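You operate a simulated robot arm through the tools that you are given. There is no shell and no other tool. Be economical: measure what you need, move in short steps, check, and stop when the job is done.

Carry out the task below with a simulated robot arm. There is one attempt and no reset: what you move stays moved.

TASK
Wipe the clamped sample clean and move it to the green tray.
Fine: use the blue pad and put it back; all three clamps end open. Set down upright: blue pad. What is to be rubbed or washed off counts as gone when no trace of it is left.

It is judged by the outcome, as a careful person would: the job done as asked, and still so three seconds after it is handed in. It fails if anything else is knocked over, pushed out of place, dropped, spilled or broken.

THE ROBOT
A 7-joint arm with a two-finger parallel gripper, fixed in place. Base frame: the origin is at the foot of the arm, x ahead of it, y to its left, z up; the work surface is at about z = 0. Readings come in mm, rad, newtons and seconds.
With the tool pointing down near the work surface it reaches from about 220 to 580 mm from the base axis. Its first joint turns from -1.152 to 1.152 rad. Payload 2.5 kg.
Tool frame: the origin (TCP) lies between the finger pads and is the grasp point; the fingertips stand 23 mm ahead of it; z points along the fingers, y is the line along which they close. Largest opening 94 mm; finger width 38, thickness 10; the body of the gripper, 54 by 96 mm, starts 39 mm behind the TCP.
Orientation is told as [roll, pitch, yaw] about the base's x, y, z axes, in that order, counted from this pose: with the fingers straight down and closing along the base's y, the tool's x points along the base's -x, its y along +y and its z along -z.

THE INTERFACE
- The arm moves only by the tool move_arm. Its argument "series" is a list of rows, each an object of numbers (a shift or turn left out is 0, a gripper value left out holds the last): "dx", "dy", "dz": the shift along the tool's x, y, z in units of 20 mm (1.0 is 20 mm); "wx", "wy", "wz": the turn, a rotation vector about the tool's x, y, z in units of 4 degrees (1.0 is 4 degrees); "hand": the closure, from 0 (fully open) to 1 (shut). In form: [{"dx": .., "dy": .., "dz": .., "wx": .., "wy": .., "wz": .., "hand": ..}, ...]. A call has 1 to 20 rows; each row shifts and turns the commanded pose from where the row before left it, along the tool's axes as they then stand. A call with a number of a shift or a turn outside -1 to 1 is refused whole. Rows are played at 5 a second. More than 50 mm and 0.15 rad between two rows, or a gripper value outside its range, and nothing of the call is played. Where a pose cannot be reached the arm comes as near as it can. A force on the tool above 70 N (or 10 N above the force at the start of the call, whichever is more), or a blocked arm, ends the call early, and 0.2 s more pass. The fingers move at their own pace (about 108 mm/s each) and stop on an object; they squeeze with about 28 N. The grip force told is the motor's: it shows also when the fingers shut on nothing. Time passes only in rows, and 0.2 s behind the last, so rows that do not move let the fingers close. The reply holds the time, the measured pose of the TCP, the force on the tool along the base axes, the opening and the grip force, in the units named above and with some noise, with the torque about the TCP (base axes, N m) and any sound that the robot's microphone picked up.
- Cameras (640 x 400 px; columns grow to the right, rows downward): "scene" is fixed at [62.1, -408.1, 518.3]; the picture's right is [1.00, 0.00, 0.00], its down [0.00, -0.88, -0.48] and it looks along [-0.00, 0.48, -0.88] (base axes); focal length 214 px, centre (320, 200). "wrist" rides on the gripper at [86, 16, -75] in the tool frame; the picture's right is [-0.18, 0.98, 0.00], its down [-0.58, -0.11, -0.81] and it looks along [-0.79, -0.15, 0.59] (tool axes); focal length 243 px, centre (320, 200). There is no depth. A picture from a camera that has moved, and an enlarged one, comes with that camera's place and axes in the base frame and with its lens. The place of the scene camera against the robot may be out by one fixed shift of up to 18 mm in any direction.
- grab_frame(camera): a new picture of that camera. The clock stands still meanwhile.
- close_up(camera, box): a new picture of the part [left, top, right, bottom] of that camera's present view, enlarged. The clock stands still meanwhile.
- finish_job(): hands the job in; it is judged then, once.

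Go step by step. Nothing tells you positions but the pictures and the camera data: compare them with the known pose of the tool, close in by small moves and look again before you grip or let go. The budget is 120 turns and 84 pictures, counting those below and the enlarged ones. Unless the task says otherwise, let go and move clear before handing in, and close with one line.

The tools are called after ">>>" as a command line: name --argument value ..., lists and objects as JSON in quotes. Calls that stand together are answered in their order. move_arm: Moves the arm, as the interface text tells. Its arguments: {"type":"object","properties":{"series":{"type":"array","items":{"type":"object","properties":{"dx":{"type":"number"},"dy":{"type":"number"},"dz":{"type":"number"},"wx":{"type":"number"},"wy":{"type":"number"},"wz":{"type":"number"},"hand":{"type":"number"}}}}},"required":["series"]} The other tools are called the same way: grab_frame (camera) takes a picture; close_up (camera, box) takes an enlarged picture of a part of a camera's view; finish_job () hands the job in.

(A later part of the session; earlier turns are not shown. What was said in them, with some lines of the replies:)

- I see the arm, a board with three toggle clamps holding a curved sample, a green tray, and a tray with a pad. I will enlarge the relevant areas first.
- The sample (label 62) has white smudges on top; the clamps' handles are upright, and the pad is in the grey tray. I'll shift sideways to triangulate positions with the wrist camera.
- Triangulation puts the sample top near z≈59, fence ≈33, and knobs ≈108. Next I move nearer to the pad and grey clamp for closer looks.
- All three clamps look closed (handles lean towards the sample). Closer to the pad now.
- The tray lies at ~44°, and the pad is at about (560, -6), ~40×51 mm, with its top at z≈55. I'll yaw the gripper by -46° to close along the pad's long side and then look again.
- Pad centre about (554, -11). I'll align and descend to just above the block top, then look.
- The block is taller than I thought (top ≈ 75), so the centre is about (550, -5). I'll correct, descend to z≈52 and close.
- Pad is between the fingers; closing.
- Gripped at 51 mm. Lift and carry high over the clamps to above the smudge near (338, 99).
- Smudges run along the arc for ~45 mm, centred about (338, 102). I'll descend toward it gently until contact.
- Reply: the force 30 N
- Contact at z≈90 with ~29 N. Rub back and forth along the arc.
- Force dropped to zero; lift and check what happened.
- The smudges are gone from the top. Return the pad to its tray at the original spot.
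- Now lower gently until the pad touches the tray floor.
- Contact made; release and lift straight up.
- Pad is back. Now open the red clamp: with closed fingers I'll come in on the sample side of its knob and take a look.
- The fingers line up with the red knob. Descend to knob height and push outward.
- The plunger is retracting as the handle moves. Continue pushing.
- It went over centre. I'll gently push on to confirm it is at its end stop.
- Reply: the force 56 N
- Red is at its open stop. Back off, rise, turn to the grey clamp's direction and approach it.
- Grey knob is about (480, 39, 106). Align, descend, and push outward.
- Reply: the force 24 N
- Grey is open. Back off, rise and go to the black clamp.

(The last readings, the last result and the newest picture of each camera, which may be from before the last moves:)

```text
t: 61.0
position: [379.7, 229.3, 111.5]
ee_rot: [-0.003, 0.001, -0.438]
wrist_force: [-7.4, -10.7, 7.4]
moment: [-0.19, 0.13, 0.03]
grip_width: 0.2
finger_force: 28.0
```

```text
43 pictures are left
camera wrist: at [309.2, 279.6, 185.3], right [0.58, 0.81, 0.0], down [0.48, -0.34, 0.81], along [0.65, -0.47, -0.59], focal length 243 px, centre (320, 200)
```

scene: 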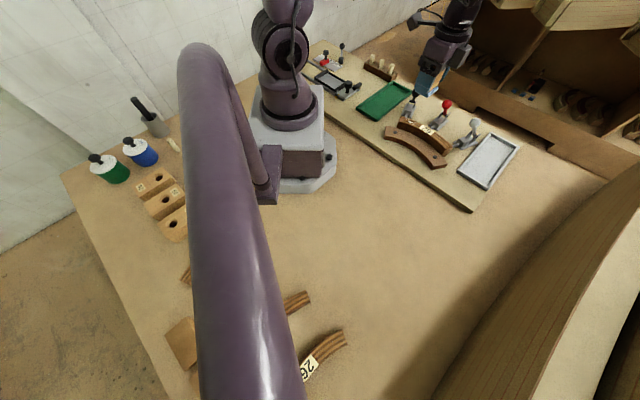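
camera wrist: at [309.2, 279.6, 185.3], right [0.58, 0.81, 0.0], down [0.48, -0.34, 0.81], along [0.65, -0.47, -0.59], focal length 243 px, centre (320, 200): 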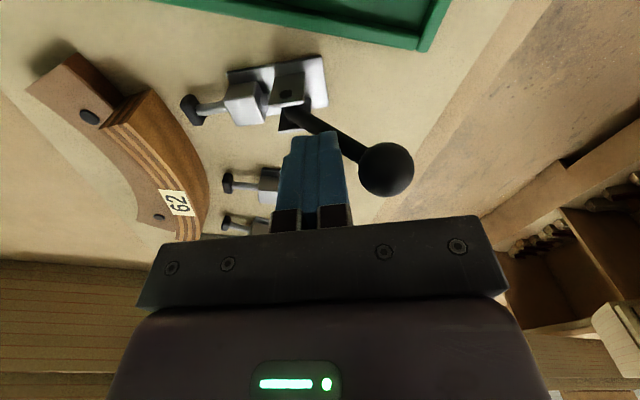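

All three clamps are open. Back off, rise, turn to -46° and move above the middle of the sample with the fingers partly open.

>>> move_arm --series '[{"dy": -1}, {"dz": -1}, {"dz": -1}, {"dz": -1}, {"dz": -1}, {"wz": 1}, {"wz": 1}, {"wz": 1}, {"wz": 1}, {"wz": 1}, {"wz": 0.2}, {"dx": -0.878, "dy": -0.722}, {"dx": -0.878, "dy": -0.722}, {"dx": -0.878, "dy": -0.722}, {"dx": -0.878, "dy": -0.722}, {"dx": -0.878, "dy": -0.722}, {"dx": -0.878, "dy": -0.722}, {"hand": 0.45}, {}]'

>>> grab_frame --camera "wrist"

>>> close_up --camera "wrist" --box '[160, 0, 440, 175]'

>>> close_up --camera "scene" --box '[370, 60, 520, 190]'

```text
t: 65.0
position: [384.5, 72.6, 194.6]
ee_rot: [-0.001, 0.0, -0.8]
wrist_force: [-0.4, 0.0, 0.2]
moment: [0.0, 0.02, -0.03]
grip_width: 51.9
finger_force: 0.1
```

```text
42 pictures are left
camera wrist: at [335.4, 146.3, 267.0], right [0.83, 0.55, 0.0], down [0.33, -0.49, 0.81], along [0.45, -0.67, -0.59], focal length 243 px, centre (320, 200)
```

wrist: 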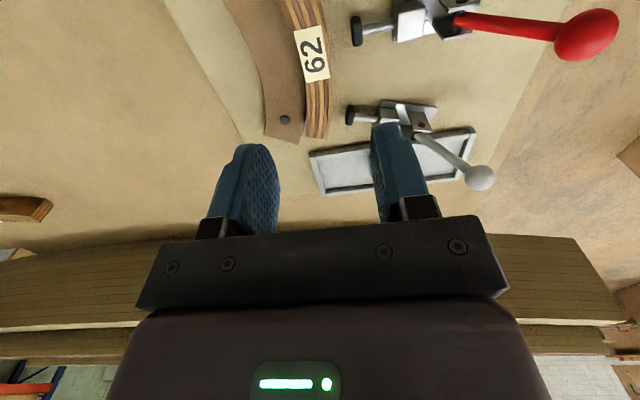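

```text
2.29 times, centred on (300, 88) of wrist
camera zoom: at [335.4, 146.3, 267.0], right [0.83, 0.55, 0.0], down [0.33, -0.49, 0.81], along [0.45, -0.67, -0.59], focal length 555 px, centre (366, 457)
```

zoom: 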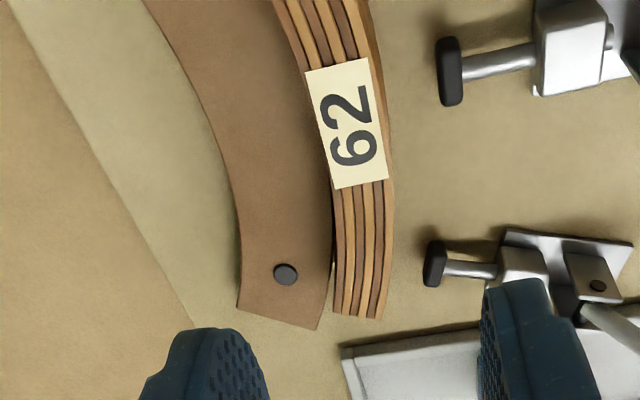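

```text
3.08 times, centred on (445, 125) of scene
camera zoom: at [62.1, -408.1, 518.3], right [1.0, 0.0, 0.0], down [0.0, -0.88, -0.48], along [0.0, 0.48, -0.88], focal length 660 px, centre (-65, 431)
```

zoom: 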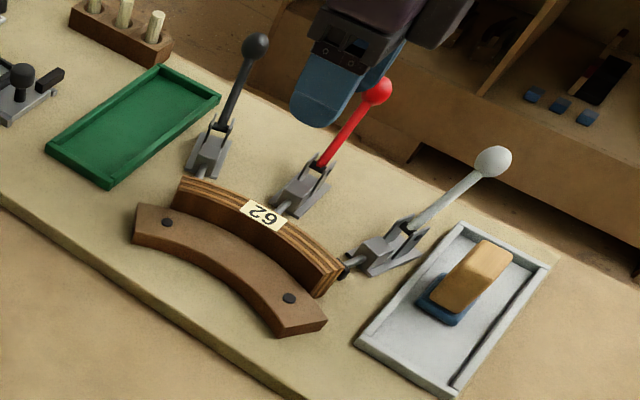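

Sample midline at the label is (379, 69), top z≈56, plunger head about 33 mm out. I'll centre, narrow the opening to ~42 mm and descend in stages.

>>> move_arm --series '[{"dx": 0.17, "dy": -0.29, "hand": 0.55}, {"dz": 1}, {"dz": 1}, {"dz": 1}, {"dz": 1}, {"dz": 0.9}, {}]'

>>> grab_frame --camera "wrist"

>>> close_up --camera "scene" --box '[370, 60, 490, 150]'

```text
t: 66.6
position: [378.8, 74.4, 94.3]
ee_rot: [0.002, 0.001, -0.799]
wrist_force: [0.5, 0.5, 0.3]
moment: [-0.06, 0.01, -0.01]
grip_width: 42.3
finger_force: 0.0
```

```text
39 pictures are left
camera wrist: at [330.2, 146.4, 167.5], right [0.83, 0.55, 0.0], down [0.33, -0.49, 0.81], along [0.45, -0.67, -0.59], focal length 243 px, centre (320, 200)
```

wrist: 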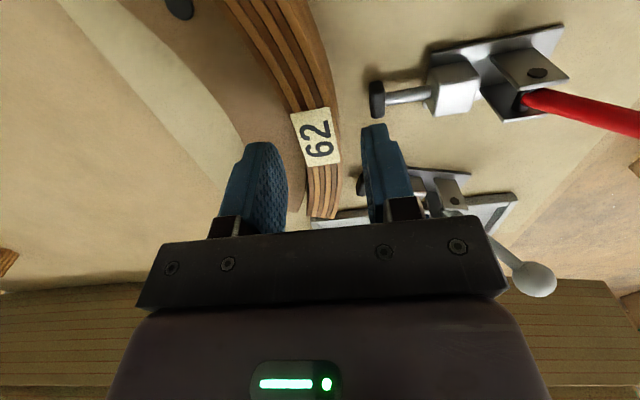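

```text
4.44 times, centred on (430, 105) of scene
camera zoom: at [62.1, -408.1, 518.3], right [1.0, 0.0, 0.0], down [0.0, -0.88, -0.48], along [0.0, 0.48, -0.88], focal length 953 px, centre (-169, 622)
```

zoom: 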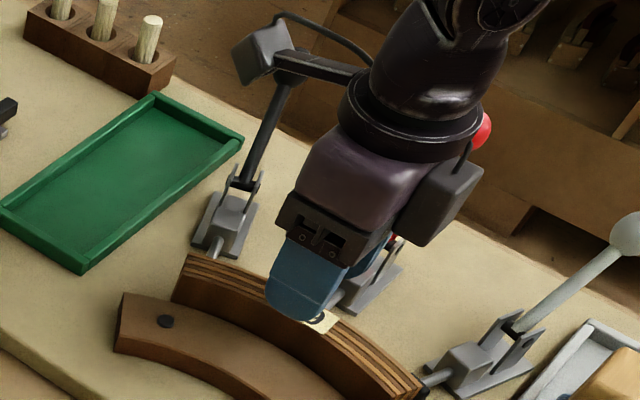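

>>> move_arm --series '[{"dy": -0.15}, {"dz": 0.5}, {"dz": 0.5}, {"dz": 0.3}, {"dz": 0.2}, {}]'

>>> grab_frame --camera "wrist"

```text
t: 68.0
position: [375.5, 73.5, 64.5]
ee_rot: [-0.001, 0.001, -0.797]
wrist_force: [0.5, 0.2, 0.3]
moment: [0.0, -0.02, -0.01]
grip_width: 42.3
finger_force: 0.1
```

```text
37 pictures are left
camera wrist: at [327.3, 145.1, 138.1], right [0.83, 0.55, 0.0], down [0.33, -0.49, 0.81], along [0.45, -0.67, -0.59], focal length 243 px, centre (320, 200)
```

wrist: 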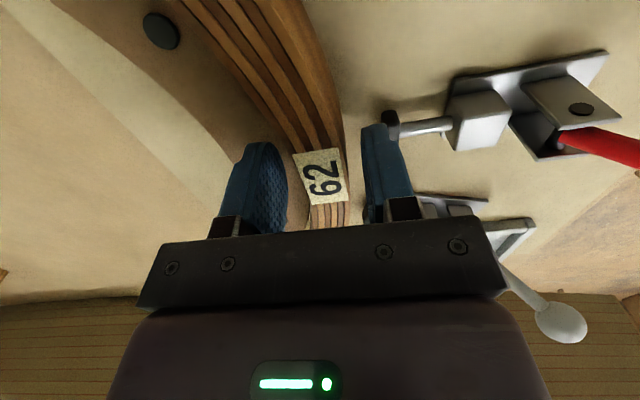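

Fingers straddle the sample; a touch lower and close.

>>> move_arm --series '[{"dz": 0.15}, {"hand": 0.65}, {"hand": 1}, {}, {}]'

>>> move_arm --series '[{"dz": -0.25}, {"dz": -0.25}, {"dz": -0.5}, {"dz": -0.5}, {}]'

>>> grab_frame --camera "wrist"

>>> close_up --camera "scene" --box '[370, 60, 490, 150]'

```text
t: 69.2
position: [377.0, 72.7, 61.6]
ee_rot: [0.004, -0.001, -0.799]
wrist_force: [10.4, 3.2, -1.4]
moment: [0.22, -0.21, 0.75]
grip_width: 25.3
finger_force: 27.8
```

```text
t: 70.4
position: [374.4, 70.5, 91.0]
ee_rot: [0.0, 0.003, -0.798]
wrist_force: [-0.3, 0.5, -0.6]
moment: [0.0, 0.01, 0.0]
grip_width: 24.8
finger_force: 28.3
```

```text
36 pictures are left
camera wrist: at [326.6, 144.0, 164.8], right [0.83, 0.55, 0.0], down [0.33, -0.49, 0.81], along [0.44, -0.67, -0.59], focal length 243 px, centre (320, 200)
```

wrist: 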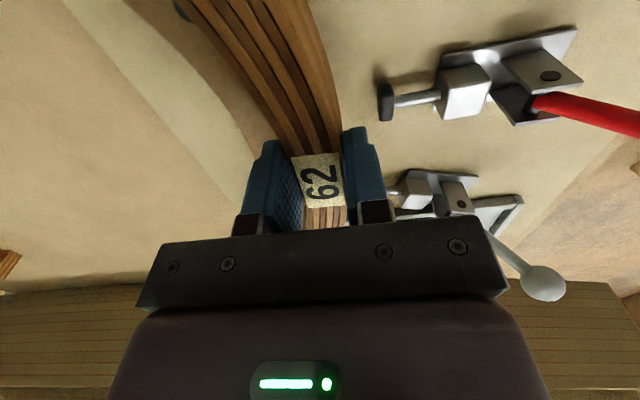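

```text
4.44 times, centred on (430, 105) of scene
camera zoom: at [62.1, -408.1, 518.3], right [1.0, 0.0, 0.0], down [0.0, -0.88, -0.48], along [0.0, 0.48, -0.88], focal length 953 px, centre (-169, 622)
```

zoom: 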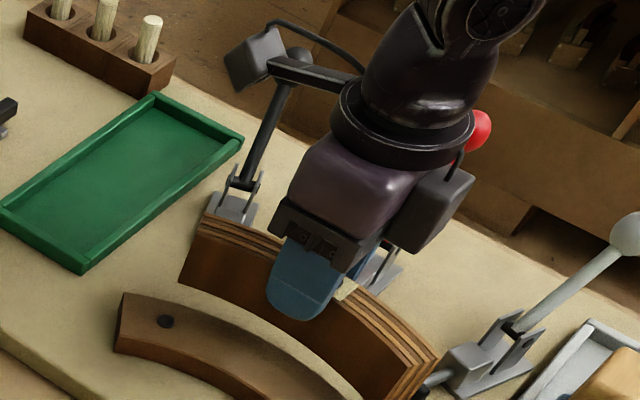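

The sample is held. Raise it well clear and turn it ~87.5° so its chord matches the green tray's long axis.

>>> move_arm --series '[{"dz": -0.9}, {"dz": -0.9}, {"dz": -0.9}, {"dz": -0.9}, {"dz": -0.9}, {"dz": -0.9}, {"dz": -0.6}, {"wz": -0.9}, {"wz": -1}, {"wz": -1}, {"wz": -1}, {"wz": -1}, {"wz": -1}, {"wz": -1}, {"wz": -1}, {"wz": -1}, {"wz": -1}, {"wz": -1}, {}]'

>>> move_arm --series '[{"wz": -1}, {"wz": -1}, {"wz": -1}, {"wz": -1}, {"wz": -1}, {"wz": -1}, {"wz": -1}, {"wz": -1}, {"wz": -1}, {"wz": -1}, {"wz": -1}, {}]'

>>> grab_frame --camera "wrist"

>>> grab_frame --camera "scene"

```text
t: 74.4
position: [375.9, 71.1, 210.4]
ee_rot: [0.001, 0.0, -0.035]
wrist_force: [0.5, 0.6, -0.9]
moment: [0.04, 0.0, -0.02]
grip_width: 24.9
finger_force: 27.9
```

```text
t: 77.0
position: [375.9, 72.1, 211.8]
ee_rot: [-0.001, 0.0, 0.732]
wrist_force: [-0.5, -0.5, -0.7]
moment: [-0.01, 0.01, -0.02]
grip_width: 24.7
finger_force: 27.3
```

```text
34 pictures are left
camera wrist: at [300.9, 25.0, 285.3], right [-0.52, 0.85, 0.0], down [0.51, 0.31, 0.81], along [0.69, 0.42, -0.59], focal length 243 px, centre (320, 200)
```

wrist: 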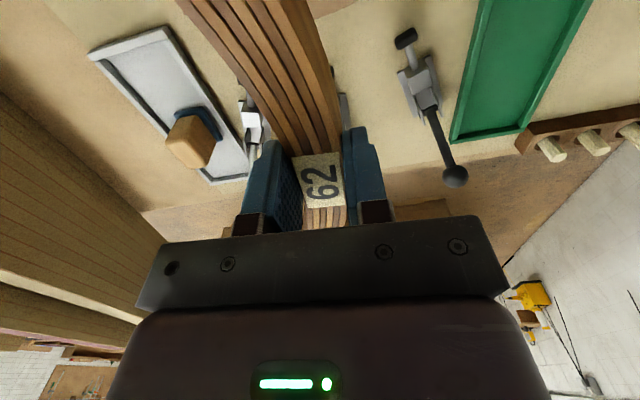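

```text
33 pictures are left
```

scene: 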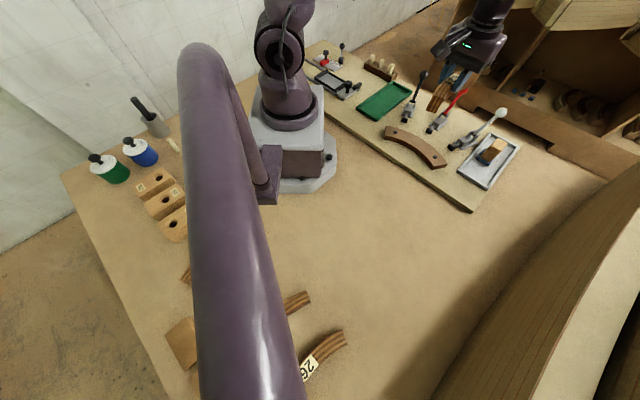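

>>> move_arm --series '[{"dx": -0.316, "dy": 0.914}, {"dx": -0.316, "dy": 0.914}, {"dx": -0.316, "dy": 0.914}, {"dx": -0.316, "dy": 0.914}, {"dx": -0.316, "dy": 0.914}, {"dx": -0.316, "dy": 0.914}, {"dx": -0.316, "dy": 0.914}, {"dx": -0.316, "dy": 0.914}, {"dx": -0.316, "dy": 0.914}, {"dx": -0.316, "dy": 0.914}, {"dx": -0.316, "dy": 0.914}, {}]'

>>> grab_frame --camera "wrist"

>>> close_up --camera "scene" --box '[330, 40, 450, 140]'

```text
t: 79.6
position: [294.1, 269.6, 209.9]
ee_rot: [0.001, 0.0, 0.73]
wrist_force: [-0.1, 0.5, -1.5]
moment: [-0.04, 0.05, -0.01]
grip_width: 24.7
finger_force: 28.4
```

```text
32 pictures are left
camera wrist: at [218.9, 222.6, 284.3], right [-0.52, 0.86, 0.0], down [0.51, 0.31, 0.81], along [0.69, 0.42, -0.59], focal length 243 px, centre (320, 200)
```

wrist: 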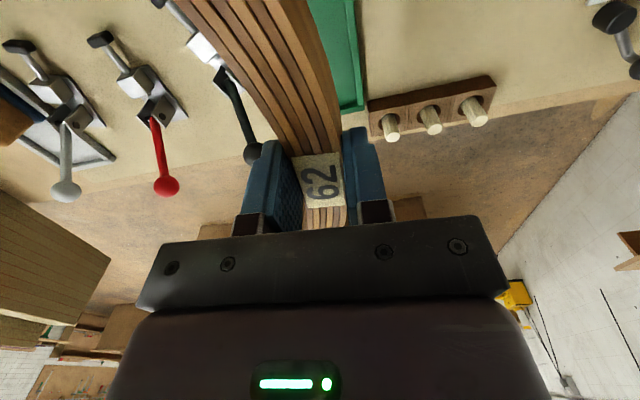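

```text
4.00 times, centred on (390, 90) of scene
camera zoom: at [62.1, -408.1, 518.3], right [1.0, 0.0, 0.0], down [0.0, -0.88, -0.48], along [0.0, 0.48, -0.88], focal length 858 px, centre (40, 640)
```

zoom: 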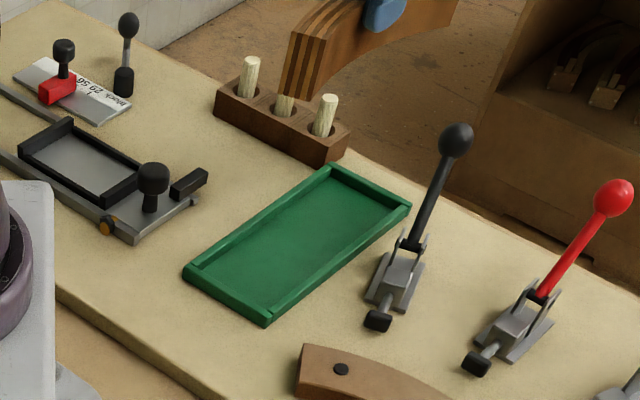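

Sample hovers above the tray; refined tray centre ≈ (298, 262), so I shift ~8 mm and come down part-way, then look.

>>> move_arm --series '[{"dx": 0.41, "dy": -0.08}, {"dz": 1}, {"dz": 1}, {"dz": 1}, {"dz": 1}, {"dz": 1}, {"dz": 0.5}, {}]'

>>> close_up --camera "scene" --box '[330, 40, 450, 140]'

>>> grab_frame --camera "wrist"

```text
t: 81.4
position: [287.4, 261.0, 103.7]
ee_rot: [0.001, 0.001, 0.731]
wrist_force: [-0.4, 0.2, -1.7]
moment: [-0.01, -0.02, -0.01]
grip_width: 24.6
finger_force: 28.6
```

```text
4.00 times, centred on (390, 90) of scene
camera zoom: at [62.1, -408.1, 518.3], right [1.0, 0.0, 0.0], down [0.0, -0.88, -0.48], along [0.0, 0.48, -0.88], focal length 858 px, centre (40, 640)
```

zoom: 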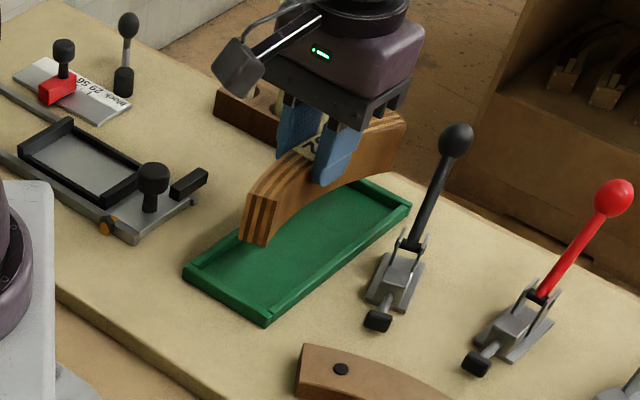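

```text
29 pictures are left
camera wrist: at [212.1, 215.4, 175.6], right [-0.52, 0.86, 0.0], down [0.51, 0.31, 0.81], along [0.69, 0.42, -0.59], focal length 243 px, centre (320, 200)
```

wrist: 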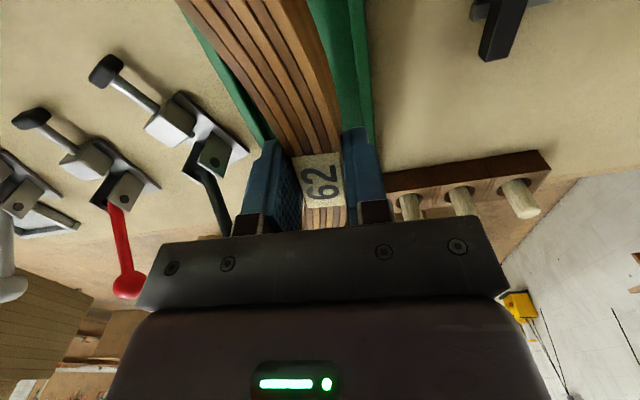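

Projected down, the sample fits inside the rims roughly symmetrically. Descend further and check.

>>> move_arm --series '[{"dz": 0.6}, {"dz": 0.5}, {}]'

>>> close_up --camera "scene" --box '[345, 60, 425, 120]'

>>> close_up --camera "wrist" --box '[150, 0, 410, 162]'

```text
t: 82.2
position: [288.3, 260.7, 80.5]
ee_rot: [0.001, 0.0, 0.73]
wrist_force: [-0.5, 1.2, -0.9]
moment: [0.01, -0.01, -0.01]
grip_width: 24.7
finger_force: 27.9
```

```text
6.67 times, centred on (385, 90) of scene
camera zoom: at [62.1, -408.1, 518.3], right [1.0, 0.0, 0.0], down [0.0, -0.88, -0.48], along [0.0, 0.48, -0.88], focal length 1430 px, centre (-113, 933)
```

zoom: 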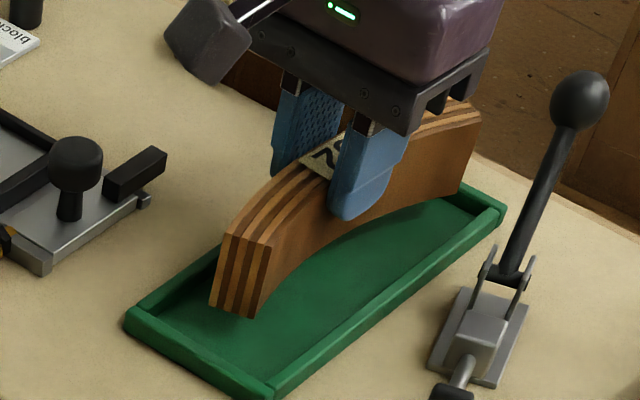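

```text
2.46 times, centred on (280, 81) of wrist
camera zoom: at [212.7, 214.8, 153.3], right [-0.52, 0.86, 0.0], down [0.51, 0.31, 0.81], along [0.69, 0.42, -0.59], focal length 597 px, centre (418, 493)
```

zoom: 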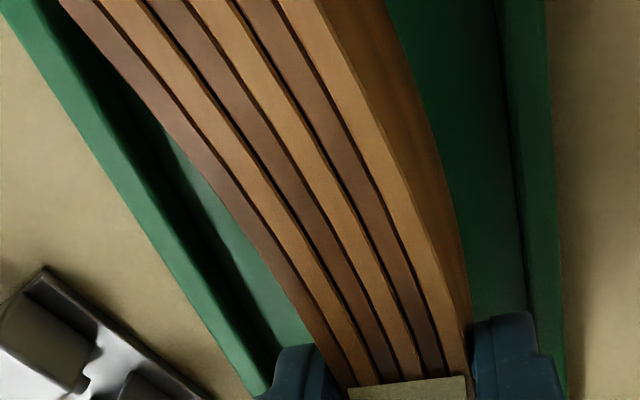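

Clear of the rims on both sides. Lower gently until contact.

>>> move_arm --series '[{"dz": 0.3}, {"dz": 0.25}, {"dz": 0.1}, {}]'

```text
t: 83.2
position: [287.9, 260.6, 66.6]
ee_rot: [0.0, -0.001, 0.73]
wrist_force: [-0.3, -0.3, -1.4]
moment: [-0.01, -0.03, 0.01]
grip_width: 24.3
finger_force: 27.9
```

>>> move_arm --series '[{"dz": 0.07}, {"dz": 0.07}, {}]'

>>> close_up --camera "scene" --box '[345, 60, 425, 120]'

```text
t: 84.0
position: [288.4, 260.6, 64.9]
ee_rot: [0.0, -0.002, 0.731]
wrist_force: [-4.9, -3.3, 21.6]
moment: [-0.08, 0.1, -0.02]
grip_width: 24.9
finger_force: 27.9
```

```text
6.67 times, centred on (385, 90) of scene
camera zoom: at [62.0, -408.1, 518.3], right [1.0, 0.0, 0.0], down [0.0, -0.88, -0.48], along [0.0, 0.48, -0.88], focal length 1430 px, centre (-113, 933)
```

zoom: 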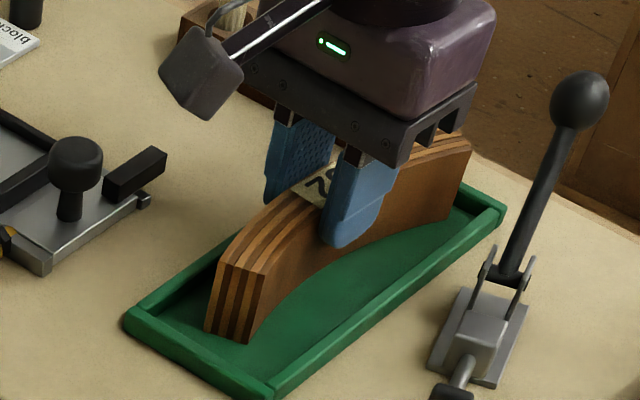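

Seated on the tray floor. Release and rise straight up.

>>> move_arm --series '[{"dz": -0.05}, {"hand": 0.6}, {"hand": 0.5}, {}, {"dz": -0.5}, {"dz": -1}, {"dz": -1}, {"dz": -1}, {"dz": -1}, {"dz": -1}, {"dz": -1}, {}]'

>>> close_up --camera "scene" --box '[330, 50, 540, 190]'

>>> grab_frame --camera "wrist"

```text
t: 86.6
position: [287.7, 260.8, 195.9]
ee_rot: [0.001, 0.0, 0.73]
wrist_force: [-0.9, 0.0, -0.5]
moment: [-0.01, 0.01, -0.01]
grip_width: 46.9
finger_force: 0.0
```

```text
2.86 times, centred on (435, 120) of scene
camera zoom: at [62.1, -408.1, 518.3], right [1.0, 0.0, 0.0], down [0.0, -0.88, -0.48], along [0.0, 0.48, -0.88], focal length 613 px, centre (-9, 429)
```

zoom: 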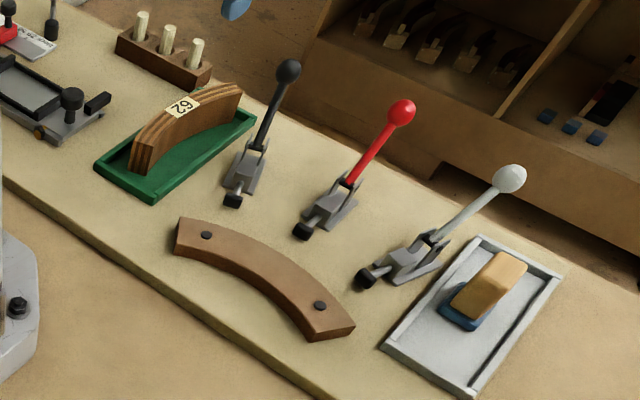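

```text
24 pictures are left
camera wrist: at [213.2, 215.5, 268.5], right [-0.52, 0.86, 0.0], down [0.51, 0.31, 0.81], along [0.69, 0.42, -0.59], focal length 243 px, centre (320, 200)
```

wrist: 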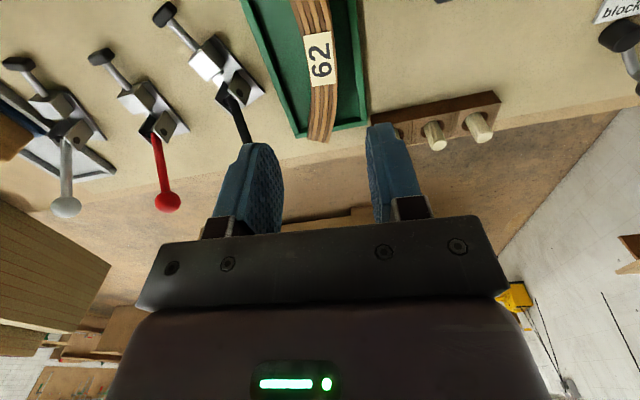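

>>> close_up --camera "scene" --box '[345, 70, 425, 120]'

>>> move_arm --series '[{"dx": 0.8, "dz": -1}, {"dx": 0.8, "dz": -1}, {"dx": 0.8, "dz": -1}, {"dx": 0.8}, {}]'

>>> close_up --camera "wrist" --box '[240, 0, 440, 125]'

```text
8.00 times, centred on (385, 95) of scene
camera zoom: at [62.1, -408.1, 518.3], right [1.0, 0.0, 0.0], down [0.0, -0.88, -0.48], along [0.0, 0.48, -0.88], focal length 1716 px, centre (-200, 1040)
```

zoom: 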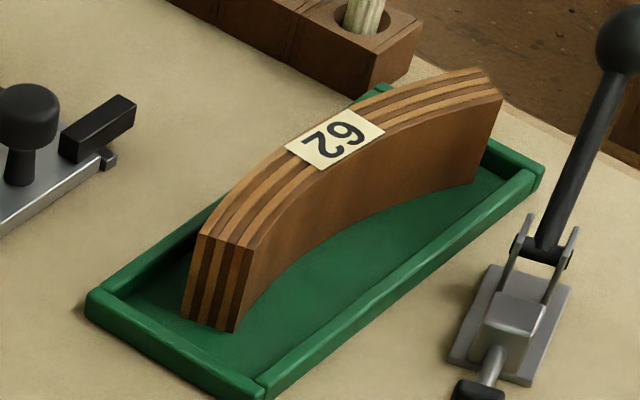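

```text
t: 87.8
position: [240.3, 219.2, 255.7]
ee_rot: [0.0, 0.0, 0.73]
wrist_force: [0.5, 0.1, -0.5]
moment: [0.01, 0.0, -0.01]
grip_width: 47.1
finger_force: 0.1
```

```text
3.20 times, centred on (340, 62) of wrist
camera zoom: at [165.4, 172.9, 329.3], right [-0.52, 0.86, 0.0], down [0.51, 0.31, 0.81], along [0.69, 0.42, -0.59], focal length 776 px, centre (256, 640)
```

zoom: 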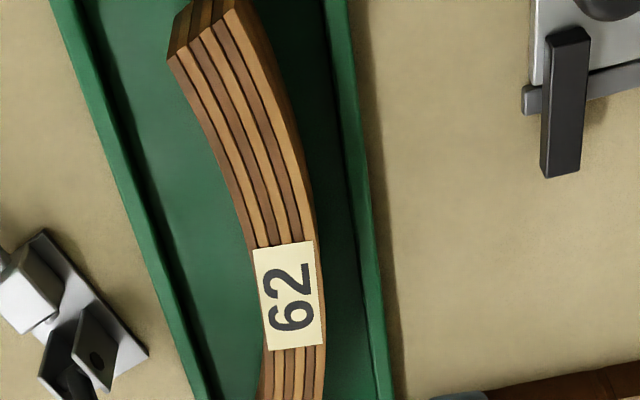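

The sample is clean and sits flat inside the green tray. The pad is upright in its own tray, all three clamps are open, and the arm is clear, so I'm handing in.

>>> finish_job

```text
The job is handed in.
```

The job is handed in: I wiped the sample clean with the blue pad and set it down in the green tray, put the pad back upright in its own tray, and left all three clamps open.
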